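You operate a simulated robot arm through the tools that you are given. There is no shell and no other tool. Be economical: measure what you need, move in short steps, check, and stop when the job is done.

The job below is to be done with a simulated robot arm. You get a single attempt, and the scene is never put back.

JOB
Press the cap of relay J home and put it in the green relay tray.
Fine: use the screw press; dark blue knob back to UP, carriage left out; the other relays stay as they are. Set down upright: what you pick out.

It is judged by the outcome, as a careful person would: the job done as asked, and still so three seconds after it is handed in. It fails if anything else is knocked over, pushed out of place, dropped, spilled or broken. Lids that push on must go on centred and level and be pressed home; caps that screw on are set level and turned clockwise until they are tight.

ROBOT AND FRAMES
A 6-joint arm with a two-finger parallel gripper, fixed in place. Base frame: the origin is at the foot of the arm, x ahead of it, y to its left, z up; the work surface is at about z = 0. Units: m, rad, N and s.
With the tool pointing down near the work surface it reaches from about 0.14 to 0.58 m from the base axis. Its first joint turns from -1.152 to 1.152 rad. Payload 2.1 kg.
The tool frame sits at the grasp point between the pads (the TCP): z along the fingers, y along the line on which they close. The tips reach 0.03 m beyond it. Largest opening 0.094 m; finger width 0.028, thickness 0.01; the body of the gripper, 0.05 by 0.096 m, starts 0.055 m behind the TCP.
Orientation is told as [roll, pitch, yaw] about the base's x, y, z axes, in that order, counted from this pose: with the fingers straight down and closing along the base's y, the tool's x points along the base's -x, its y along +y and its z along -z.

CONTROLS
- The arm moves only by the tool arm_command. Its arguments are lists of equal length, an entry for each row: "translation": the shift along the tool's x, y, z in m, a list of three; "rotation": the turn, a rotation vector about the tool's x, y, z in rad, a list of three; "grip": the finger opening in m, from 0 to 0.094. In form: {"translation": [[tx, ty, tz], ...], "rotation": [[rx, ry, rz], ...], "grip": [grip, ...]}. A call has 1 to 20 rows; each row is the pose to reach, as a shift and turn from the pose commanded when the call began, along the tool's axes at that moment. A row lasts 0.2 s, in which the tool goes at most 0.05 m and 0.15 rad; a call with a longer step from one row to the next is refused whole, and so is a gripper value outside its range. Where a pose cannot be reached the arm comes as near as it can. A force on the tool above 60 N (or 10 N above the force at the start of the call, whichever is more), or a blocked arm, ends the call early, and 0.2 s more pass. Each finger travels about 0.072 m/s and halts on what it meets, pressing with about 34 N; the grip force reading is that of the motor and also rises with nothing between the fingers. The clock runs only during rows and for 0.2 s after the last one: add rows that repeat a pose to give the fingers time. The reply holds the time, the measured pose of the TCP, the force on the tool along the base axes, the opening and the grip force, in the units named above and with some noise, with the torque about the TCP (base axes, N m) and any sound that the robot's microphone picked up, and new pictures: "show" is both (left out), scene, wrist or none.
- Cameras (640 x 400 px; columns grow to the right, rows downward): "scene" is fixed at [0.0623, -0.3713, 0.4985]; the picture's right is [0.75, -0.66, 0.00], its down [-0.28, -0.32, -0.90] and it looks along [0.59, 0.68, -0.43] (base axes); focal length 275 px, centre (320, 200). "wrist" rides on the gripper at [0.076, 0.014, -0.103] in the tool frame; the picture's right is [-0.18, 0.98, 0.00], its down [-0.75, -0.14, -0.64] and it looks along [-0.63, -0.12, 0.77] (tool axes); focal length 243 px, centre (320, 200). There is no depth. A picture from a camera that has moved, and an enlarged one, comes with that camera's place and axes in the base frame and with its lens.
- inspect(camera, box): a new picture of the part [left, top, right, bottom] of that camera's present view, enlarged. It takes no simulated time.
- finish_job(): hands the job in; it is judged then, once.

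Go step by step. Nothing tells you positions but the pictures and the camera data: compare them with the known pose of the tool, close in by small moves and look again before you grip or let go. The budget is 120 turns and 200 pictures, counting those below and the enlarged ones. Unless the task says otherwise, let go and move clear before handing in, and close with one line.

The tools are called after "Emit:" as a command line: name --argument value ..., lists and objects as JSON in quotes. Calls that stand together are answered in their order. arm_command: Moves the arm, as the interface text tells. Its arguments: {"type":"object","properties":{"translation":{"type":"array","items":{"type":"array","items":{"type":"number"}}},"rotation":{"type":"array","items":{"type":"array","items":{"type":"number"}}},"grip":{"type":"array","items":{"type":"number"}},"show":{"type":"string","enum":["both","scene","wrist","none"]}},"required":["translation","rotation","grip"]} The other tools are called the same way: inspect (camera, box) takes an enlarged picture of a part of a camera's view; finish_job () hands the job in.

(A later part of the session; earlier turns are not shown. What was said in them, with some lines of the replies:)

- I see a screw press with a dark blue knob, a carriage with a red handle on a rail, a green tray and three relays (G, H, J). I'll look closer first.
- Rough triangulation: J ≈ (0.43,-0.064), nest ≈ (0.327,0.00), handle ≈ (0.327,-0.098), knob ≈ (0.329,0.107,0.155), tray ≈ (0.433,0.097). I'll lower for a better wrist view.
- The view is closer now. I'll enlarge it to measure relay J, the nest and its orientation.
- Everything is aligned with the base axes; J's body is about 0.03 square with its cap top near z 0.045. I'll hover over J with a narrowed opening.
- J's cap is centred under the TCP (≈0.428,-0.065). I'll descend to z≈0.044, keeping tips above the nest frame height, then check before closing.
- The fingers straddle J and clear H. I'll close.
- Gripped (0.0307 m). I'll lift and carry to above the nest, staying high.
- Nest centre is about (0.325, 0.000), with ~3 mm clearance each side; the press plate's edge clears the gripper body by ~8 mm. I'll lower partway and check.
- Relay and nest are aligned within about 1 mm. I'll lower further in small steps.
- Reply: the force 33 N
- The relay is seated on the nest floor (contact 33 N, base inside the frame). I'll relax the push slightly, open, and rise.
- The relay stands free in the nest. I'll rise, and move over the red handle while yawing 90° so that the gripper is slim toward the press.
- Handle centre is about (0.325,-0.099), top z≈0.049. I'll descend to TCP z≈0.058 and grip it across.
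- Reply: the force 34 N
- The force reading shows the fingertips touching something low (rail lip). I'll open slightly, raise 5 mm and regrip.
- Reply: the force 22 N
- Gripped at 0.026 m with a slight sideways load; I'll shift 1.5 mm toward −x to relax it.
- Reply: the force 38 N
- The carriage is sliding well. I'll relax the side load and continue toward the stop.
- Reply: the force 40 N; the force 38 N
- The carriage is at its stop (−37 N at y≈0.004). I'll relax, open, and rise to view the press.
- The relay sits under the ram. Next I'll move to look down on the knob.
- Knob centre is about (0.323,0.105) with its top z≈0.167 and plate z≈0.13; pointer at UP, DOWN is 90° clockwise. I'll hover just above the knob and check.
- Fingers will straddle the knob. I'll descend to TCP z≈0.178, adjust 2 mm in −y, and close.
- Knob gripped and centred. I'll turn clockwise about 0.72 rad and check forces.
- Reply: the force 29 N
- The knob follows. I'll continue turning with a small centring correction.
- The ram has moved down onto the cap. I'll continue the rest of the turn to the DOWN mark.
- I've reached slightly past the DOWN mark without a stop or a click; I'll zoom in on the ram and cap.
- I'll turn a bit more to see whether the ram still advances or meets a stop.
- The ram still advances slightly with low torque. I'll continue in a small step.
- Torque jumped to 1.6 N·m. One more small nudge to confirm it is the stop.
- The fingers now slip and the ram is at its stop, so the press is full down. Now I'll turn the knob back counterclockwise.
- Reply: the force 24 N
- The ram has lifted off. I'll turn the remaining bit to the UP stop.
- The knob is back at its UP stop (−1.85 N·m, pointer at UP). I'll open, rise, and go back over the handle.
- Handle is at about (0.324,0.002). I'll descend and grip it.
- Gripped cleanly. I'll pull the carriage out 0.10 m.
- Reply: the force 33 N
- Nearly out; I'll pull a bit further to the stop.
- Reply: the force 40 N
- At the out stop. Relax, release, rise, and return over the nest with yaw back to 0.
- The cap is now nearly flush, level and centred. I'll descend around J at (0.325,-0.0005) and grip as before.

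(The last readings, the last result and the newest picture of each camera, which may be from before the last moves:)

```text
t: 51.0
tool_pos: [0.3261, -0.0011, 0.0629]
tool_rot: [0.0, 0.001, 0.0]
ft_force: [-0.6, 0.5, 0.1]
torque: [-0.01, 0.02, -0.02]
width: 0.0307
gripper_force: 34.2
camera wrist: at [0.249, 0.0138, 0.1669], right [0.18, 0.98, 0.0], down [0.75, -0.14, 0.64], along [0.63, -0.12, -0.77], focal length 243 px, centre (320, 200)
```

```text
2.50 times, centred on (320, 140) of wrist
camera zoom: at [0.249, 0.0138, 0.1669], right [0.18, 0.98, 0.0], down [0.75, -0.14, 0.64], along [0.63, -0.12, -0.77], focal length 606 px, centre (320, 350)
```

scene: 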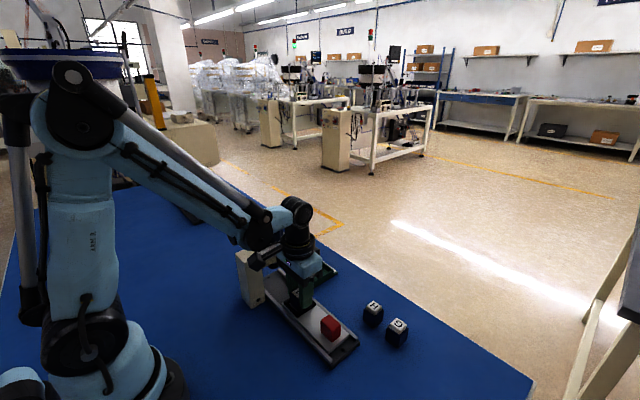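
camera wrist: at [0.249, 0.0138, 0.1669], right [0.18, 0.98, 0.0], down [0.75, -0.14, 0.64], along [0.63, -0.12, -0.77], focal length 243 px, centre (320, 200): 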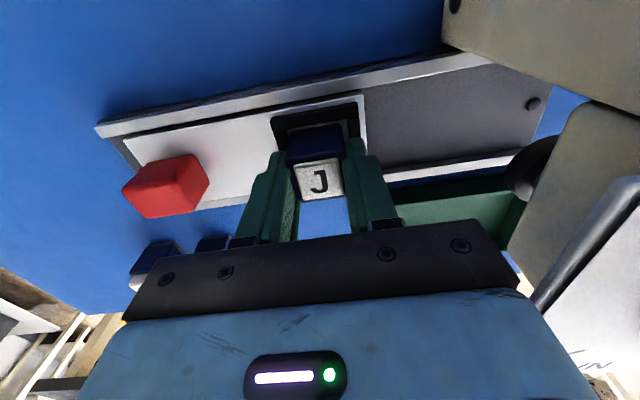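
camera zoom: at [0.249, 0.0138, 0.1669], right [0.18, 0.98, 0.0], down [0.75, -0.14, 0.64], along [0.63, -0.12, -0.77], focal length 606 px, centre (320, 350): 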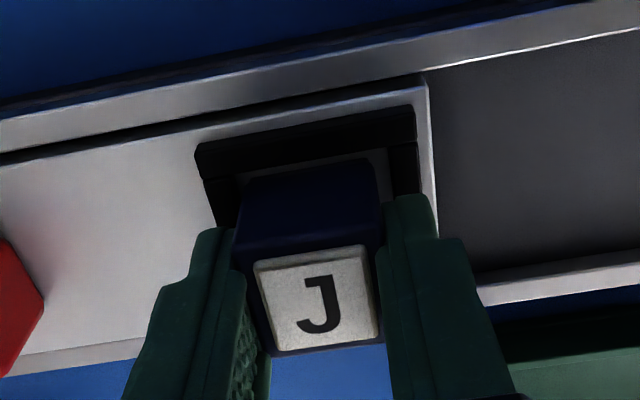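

J is gripped again. Before moving to the tray I'll check how low the forearm hangs relative to the press knob.

Emit:
arm_command --translation '[[0, 0, -0.03], [0, 0, -0.06], [0, 0, -0.09], [0, 0, -0.09]]' --rotation '[[0, 0, 0], [0, 0, 0], [0, 0, 0], [0, 0, 0]]' --grip '[0.02, 0.02, 0.02, 0.02]' --show "none"

Emit:
arm_command --translation '[[-0.036, 0, 0], [-0.072, 0, 0], [-0.107, 0, 0], [-0.107, 0, 0.03], [-0.107, 0, 0.06], [-0.107, 0, 0.06]]' --rotation '[[0, 0, 0], [0, 0, 0], [0, 0, 0], [0, 0, 0], [0, 0, 0], [0, 0, 0]]' --grip '[0.02, 0.02, 0.02, 0.02, 0.02, 0.02]' --show "scene"

Emit:
inspect --camera "scene" --box '[220, 150, 400, 330]'

```text
t: 52.0
tool_pos: [0.3256, 0.0009, 0.1549]
tool_rot: [0.0, 0.0, 0.0]
ft_force: [0.8, 0.5, -1.1]
torque: [0.01, 0.01, 0.01]
width: 0.0309
gripper_force: 33.4
```

```text
t: 53.4
tool_pos: [0.4341, -0.0008, 0.0937]
tool_rot: [-0.001, -0.001, 0.001]
ft_force: [0.6, 0.0, -1.4]
torque: [-0.01, -0.01, -0.02]
width: 0.0313
gripper_force: 33.6
```

scene: 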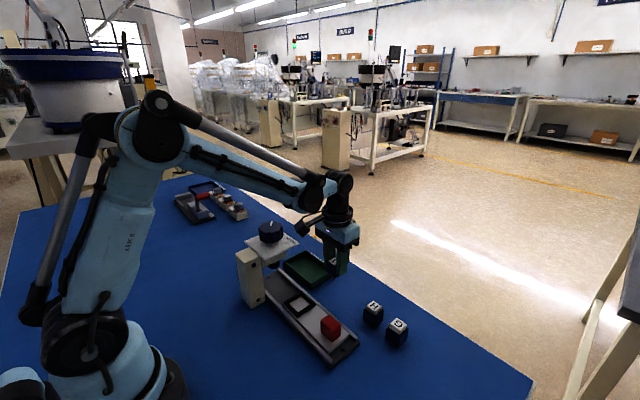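

```text
2.22 times, centred on (310, 240) of scene
camera zoom: at [0.0623, -0.3713, 0.4985], right [0.75, -0.66, 0.0], down [-0.28, -0.32, -0.9], along [0.59, 0.68, -0.43], focal length 610 px, centre (342, 111)
```

zoom: 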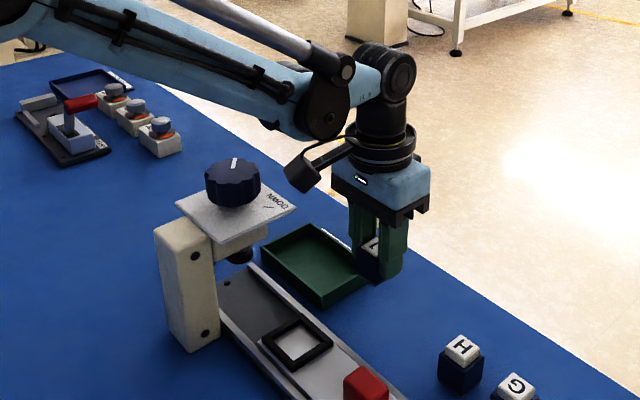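

The yaw‑0 wrist camera would hit the knob over the tray, so I'll rise and yaw +90° here (camera to −y side), then look at the tray.

Emit:
arm_command --translation '[[0, 0, -0.03], [0, 0, -0.06], [0, 0, -0.06], [0, 0, -0.06], [0, 0, -0.06], [0, 0, -0.06], [0, 0, -0.06], [0, 0, -0.06], [0, 0, -0.06], [0, 0, -0.06], [0, 0, -0.06], [0, 0, -0.06], [0, 0, -0.06], [0, 0, -0.06]]' --rotation '[[0, 0, 0], [0, 0, -0.1], [0, 0, -0.24], [0, 0, -0.38], [0, 0, -0.52], [0, 0, -0.66], [0, 0, -0.8], [0, 0, -0.94], [0, 0, -1.08], [0, 0, -1.22], [0, 0, -1.36], [0, 0, -1.48], [0, 0, -1.5708], [0, 0, -1.5708]]' --grip '[0.02, 0.02, 0.02, 0.02, 0.02, 0.02, 0.02, 0.02, 0.02, 0.02, 0.02, 0.02, 0.02, 0.02]'

Emit:
inspect --camera "wrist" --box '[220, 120, 420, 250]'

```text
t: 56.4
tool_pos: [0.4346, -0.0006, 0.1534]
tool_rot: [0.0, 0.0, 1.573]
ft_force: [-0.1, 1.4, -1.3]
torque: [-0.02, -0.01, -0.03]
width: 0.031
gripper_force: 34.1
camera wrist: at [0.4182, -0.0771, 0.257], right [-0.98, 0.18, 0.0], down [0.14, 0.75, 0.64], along [0.12, 0.63, -0.77], focal length 243 px, centre (320, 200)
```

scene: 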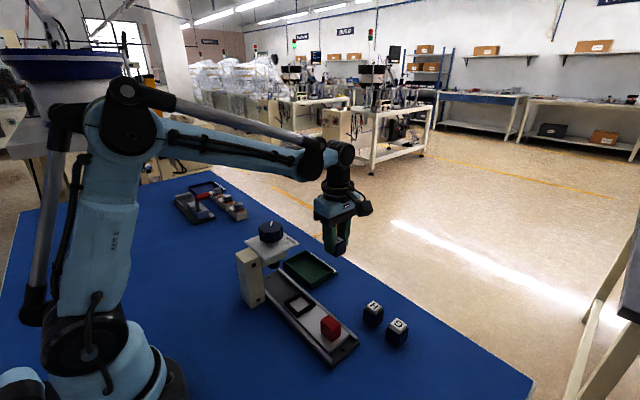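
wrist: 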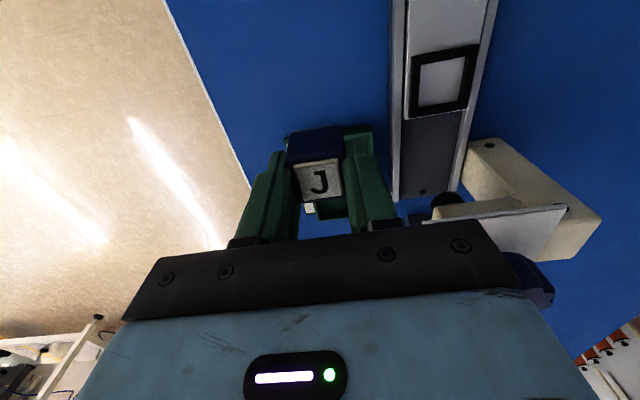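

```text
3.08 times, centred on (320, 185) of wrist
camera zoom: at [0.4182, -0.0771, 0.257], right [-0.98, 0.18, 0.0], down [0.14, 0.75, 0.64], along [0.12, 0.63, -0.77], focal length 746 px, centre (320, 246)
```

zoom: 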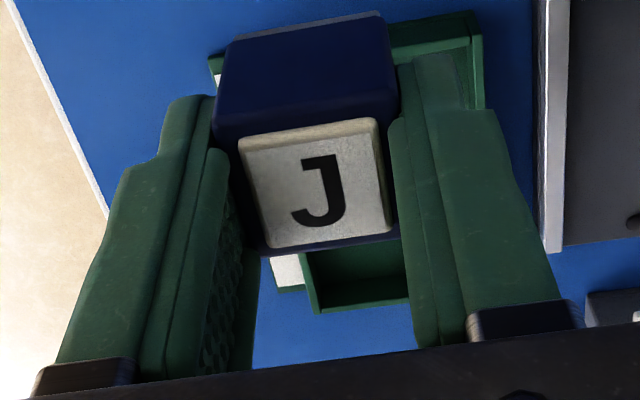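

Emit:
inspect --camera "scene" --box '[270, 235, 350, 300]'

```text
6.15 times, centred on (310, 268) of scene
camera zoom: at [0.0623, -0.3713, 0.4985], right [0.75, -0.66, 0.0], down [-0.28, -0.32, -0.9], along [0.59, 0.68, -0.43], focal length 1690 px, centre (382, -215)
```

zoom: 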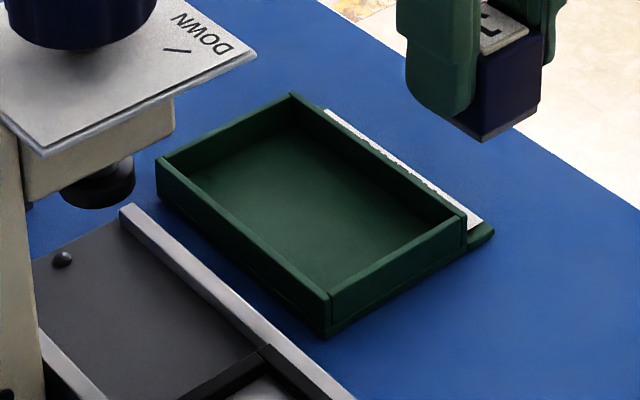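

Tray interior is about x 0.392–0.460, y 0.042–0.152. I'll set J at (0.430,0.078), lowering partway first to check clearances.

Emit:
arm_command --translation '[[-0.03, 0.001, 0], [-0.06, 0.002, 0], [-0.079, 0.002, 0], [-0.079, 0.002, 0.03], [-0.079, 0.002, 0.06], [-0.079, 0.002, 0.078], [-0.079, 0.002, 0.078]]' --rotation '[[0, 0, 0], [0, 0, 0], [0, 0, 0], [0, 0, 0], [0, 0, 0], [0, 0, 0], [0, 0, 0]]' --grip '[0.02, 0.02, 0.02, 0.02, 0.02, 0.02, 0.02]'

Emit:
inspect --camera "scene" --box '[240, 170, 380, 310]'

Emit:
inspect --camera "wrist" --box '[220, 80, 520, 280]'

```text
t: 58.0
tool_pos: [0.4308, 0.0785, 0.0751]
tool_rot: [-0.001, -0.001, 1.569]
ft_force: [-0.4, -0.2, 0.0]
torque: [-0.01, -0.01, 0.0]
width: 0.031
gripper_force: 34.0
camera wrist: at [0.4153, 0.0024, 0.1785], right [-0.98, 0.18, 0.0], down [0.14, 0.75, 0.64], along [0.12, 0.63, -0.77], focal length 243 px, centre (320, 200)
```

scene: 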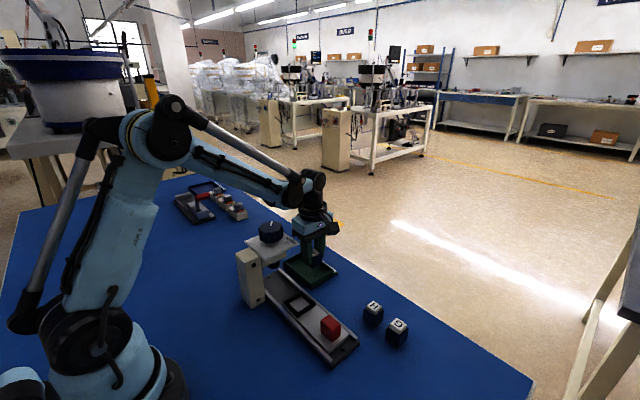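
wrist: 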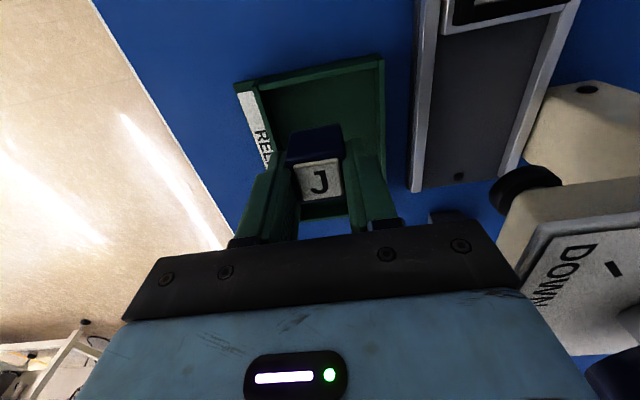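

```text
2.86 times, centred on (310, 240) of scene
camera zoom: at [0.0623, -0.3713, 0.4985], right [0.75, -0.66, 0.0], down [-0.28, -0.32, -0.9], along [0.59, 0.68, -0.43], focal length 785 px, centre (349, 86)
```

zoom: 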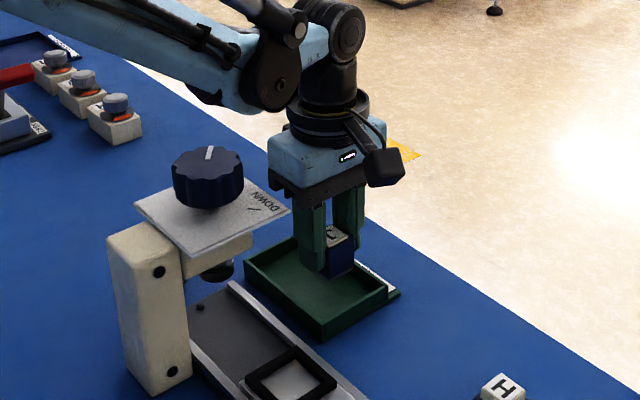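

```text
2.00 times, centred on (370, 180) of wrist
camera zoom: at [0.4153, 0.0024, 0.1785], right [-0.98, 0.18, 0.0], down [0.14, 0.75, 0.64], along [0.12, 0.63, -0.77], focal length 485 px, centre (220, 240)
```

zoom: 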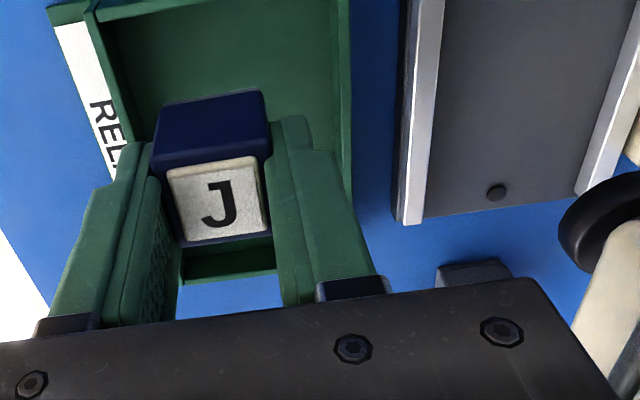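

Clearances look good. I'll lower gently to the tray floor.

Emit:
arm_command --translation '[[0, 0, 0.01], [0, 0, 0.018], [0, 0, 0.023], [0, 0, 0.025], [0, 0, 0.025]]' --rotation '[[0, 0, 0], [0, 0, 0], [0, 0, 0], [0, 0, 0], [0, 0, 0]]' --grip '[0.02, 0.02, 0.02, 0.02, 0.02]' --show "none"

Emit:
inspect --camera "scene" --box '[260, 200, 360, 300]'

```text
t: 59.2
tool_pos: [0.4308, 0.078, 0.0505]
tool_rot: [0.0, 0.001, 1.571]
ft_force: [0.2, -0.2, -1.4]
torque: [0.01, -0.04, -0.01]
width: 0.031
gripper_force: 34.2
```

```text
4.00 times, centred on (310, 250) of scene
camera zoom: at [0.0623, -0.3713, 0.4985], right [0.75, -0.66, 0.0], down [-0.28, -0.32, -0.9], along [0.59, 0.68, -0.43], focal length 1098 px, centre (360, 0)
```

zoom: 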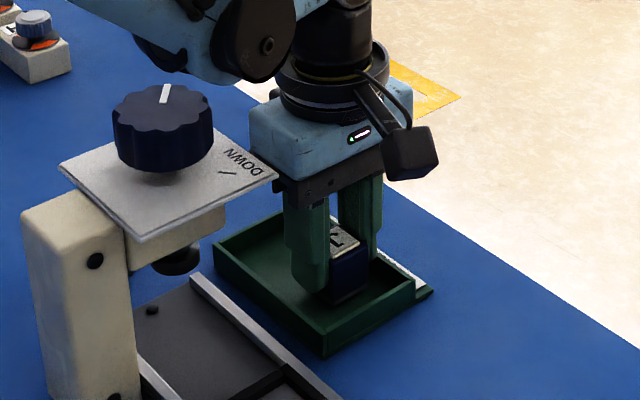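

Emit:
arm_command --translation '[[0, 0, 0.001], [0, 0, 0.002], [0, 0, 0.003], [0, 0, 0.003]]' --rotation '[[0, 0, 0], [0, 0, 0], [0, 0, 0], [0, 0, 0]]' --grip '[0.02, 0.02, 0.02, 0.02]' --show "none"

```text
t: 60.2
tool_pos: [0.4304, 0.0779, 0.0478]
tool_rot: [0.001, -0.001, 1.569]
ft_force: [1.0, 0.3, -0.3]
torque: [-0.02, 0.01, 0.04]
width: 0.0308
gripper_force: 34.3
```

Still no contact, so I'll continue in 1 mm steps.

Emit:
arm_command --translation '[[0, 0, 0.001], [0, 0, 0.0015], [0, 0, 0.002], [0, 0, 0.002]]' --rotation '[[0, 0, 0], [0, 0, 0], [0, 0, 0], [0, 0, 0]]' --grip '[0.02, 0.02, 0.02, 0.02]' --show "none"

```text
t: 61.2
tool_pos: [0.4311, 0.0775, 0.0473]
tool_rot: [-0.001, 0.0, 1.573]
ft_force: [-6.9, -1.1, 59.4]
torque: [-0.06, 0.21, -0.03]
width: 0.0309
gripper_force: 34.2
```

Firm contact with the tray floor. I'll ease up, then open just enough to release.

Emit:
arm_command --translation '[[0, 0, -0.0012], [0, 0, -0.0014], [0, 0, -0.0014], [0, 0, -0.0014], [0, 0, -0.0014]]' --rotation '[[0, 0, 0], [0, 0, 0], [0, 0, 0], [0, 0, 0], [0, 0, 0]]' --grip '[0.02, 0.031, 0.037, 0.037, 0.037]' --show "wrist"

Emit:
inspect --camera "wrist" --box '[220, 60, 420, 220]'

```text
t: 62.4
tool_pos: [0.4308, 0.0778, 0.0465]
tool_rot: [0.0, 0.0, 1.572]
ft_force: [0.4, -0.9, 0.4]
torque: [0.02, 0.05, -0.03]
width: 0.0371
gripper_force: 0.0
camera wrist: at [0.4163, 0.0015, 0.15], right [-0.98, 0.18, 0.0], down [0.14, 0.75, 0.64], along [0.12, 0.63, -0.77], focal length 243 px, centre (320, 200)
```

wrist: 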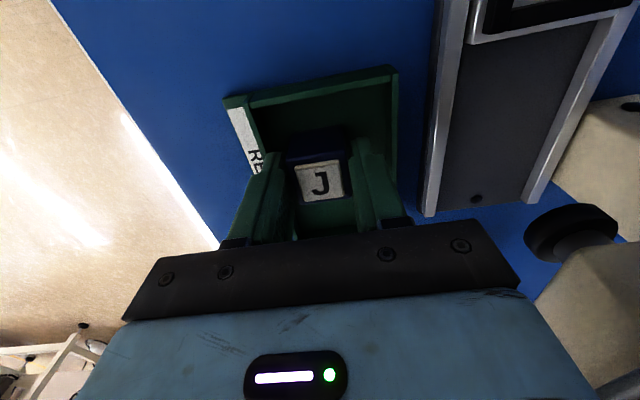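

```text
2.50 times, centred on (320, 140) of wrist
camera zoom: at [0.4163, 0.0015, 0.15], right [-0.98, 0.18, 0.0], down [0.14, 0.75, 0.64], along [0.12, 0.63, -0.77], focal length 606 px, centre (320, 350)
```

zoom: 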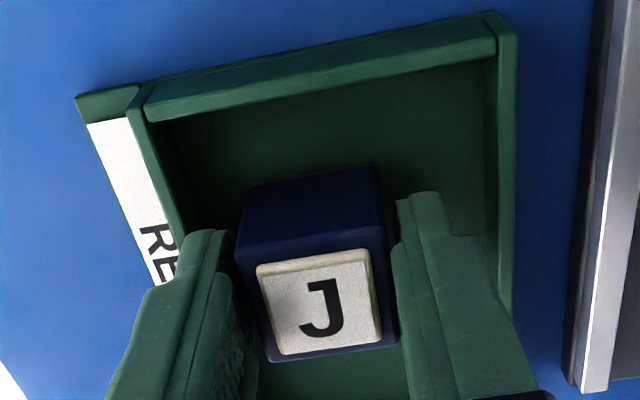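

J stands upright in the tray, free of the fingers. I'll rise straight up, then move clear toward −y.

Emit:
arm_command --translation '[[0, 0, -0.02], [0, 0, -0.05], [0, 0, -0.09], [0, 0, -0.13], [0.04, 0, -0.16], [0.08, 0, -0.18], [0.12, 0, -0.2], [0.12, 0, -0.2]]' --rotation '[[0, 0, 0], [0, 0, 0], [0, 0, 0], [0, 0, 0], [0, 0, 0], [0, 0, 0], [0, 0, 0], [0, 0, 0]]' --grip '[0.037, 0.037, 0.037, 0.037, 0.037, 0.037, 0.037, 0.037]'

Emit:
inspect --camera "scene" --box '[225, 210, 415, 370]'

Emit:
inspect --camera "scene" --box '[250, 215, 350, 300]'

```text
t: 64.2
tool_pos: [0.4313, -0.0421, 0.2459]
tool_rot: [0.001, -0.001, 1.573]
ft_force: [0.1, -0.6, 0.3]
torque: [-0.01, -0.04, 0.01]
width: 0.0371
gripper_force: 0.0
camera wrist: at [0.4164, -0.1179, 0.3496], right [-0.98, 0.18, 0.0], down [0.14, 0.75, 0.64], along [0.12, 0.63, -0.77], focal length 243 px, centre (320, 200)
```

scene: 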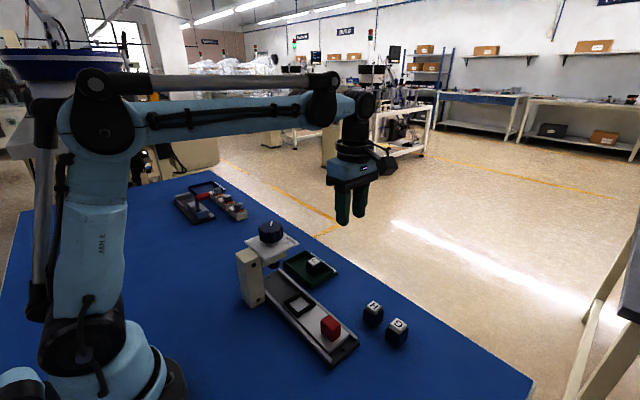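
wrist: 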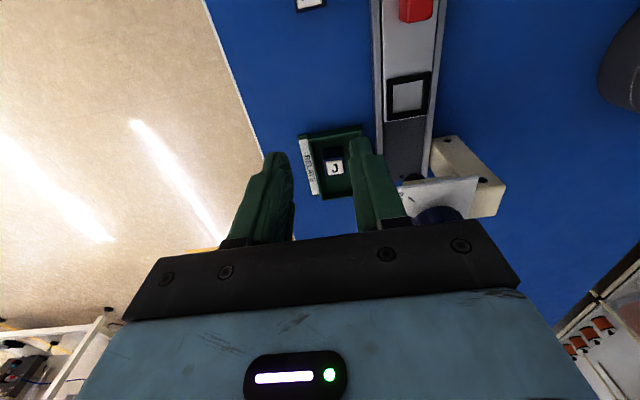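

```text
2.50 times, centred on (320, 290) of scene
camera zoom: at [0.0623, -0.3713, 0.4985], right [0.75, -0.66, 0.0], down [-0.28, -0.32, -0.9], along [0.59, 0.68, -0.43], focal length 686 px, centre (320, -25)
```

zoom: 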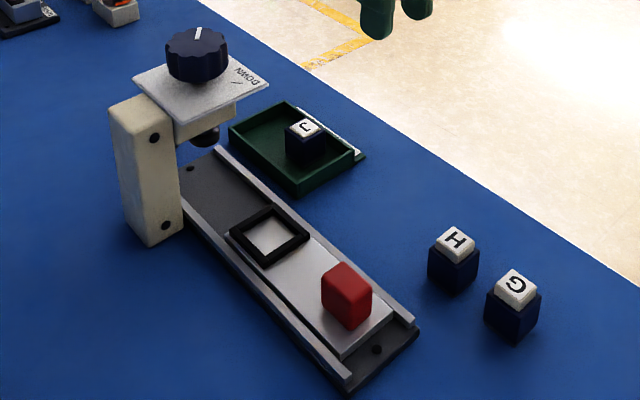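

```text
4.71 times, centred on (300, 258) of scene
camera zoom: at [0.0623, -0.3713, 0.4985], right [0.75, -0.66, 0.0], down [-0.28, -0.32, -0.9], along [0.59, 0.68, -0.43], focal length 1292 px, centre (414, -71)
```

zoom: 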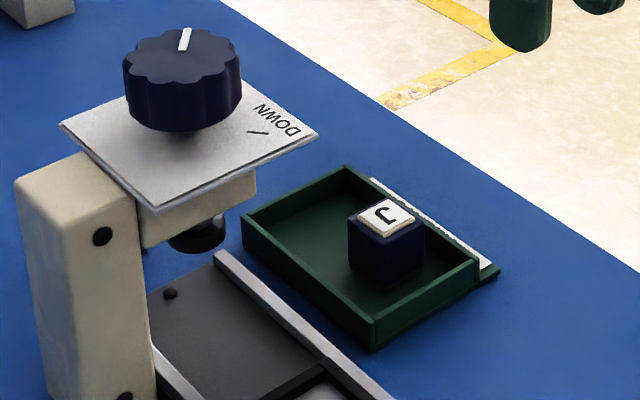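

Relay J stands upright in the green tray with its cap pressed home. The knob is at UP, the carriage is out, and H and G are untouched, so I'm handing in.

Emit:
finish_job

```text
The job is handed in.
```

Relay J's cap is pressed home and J stands upright in the green tray; the knob is back at UP, the carriage is out, and relays G and H weren't moved.
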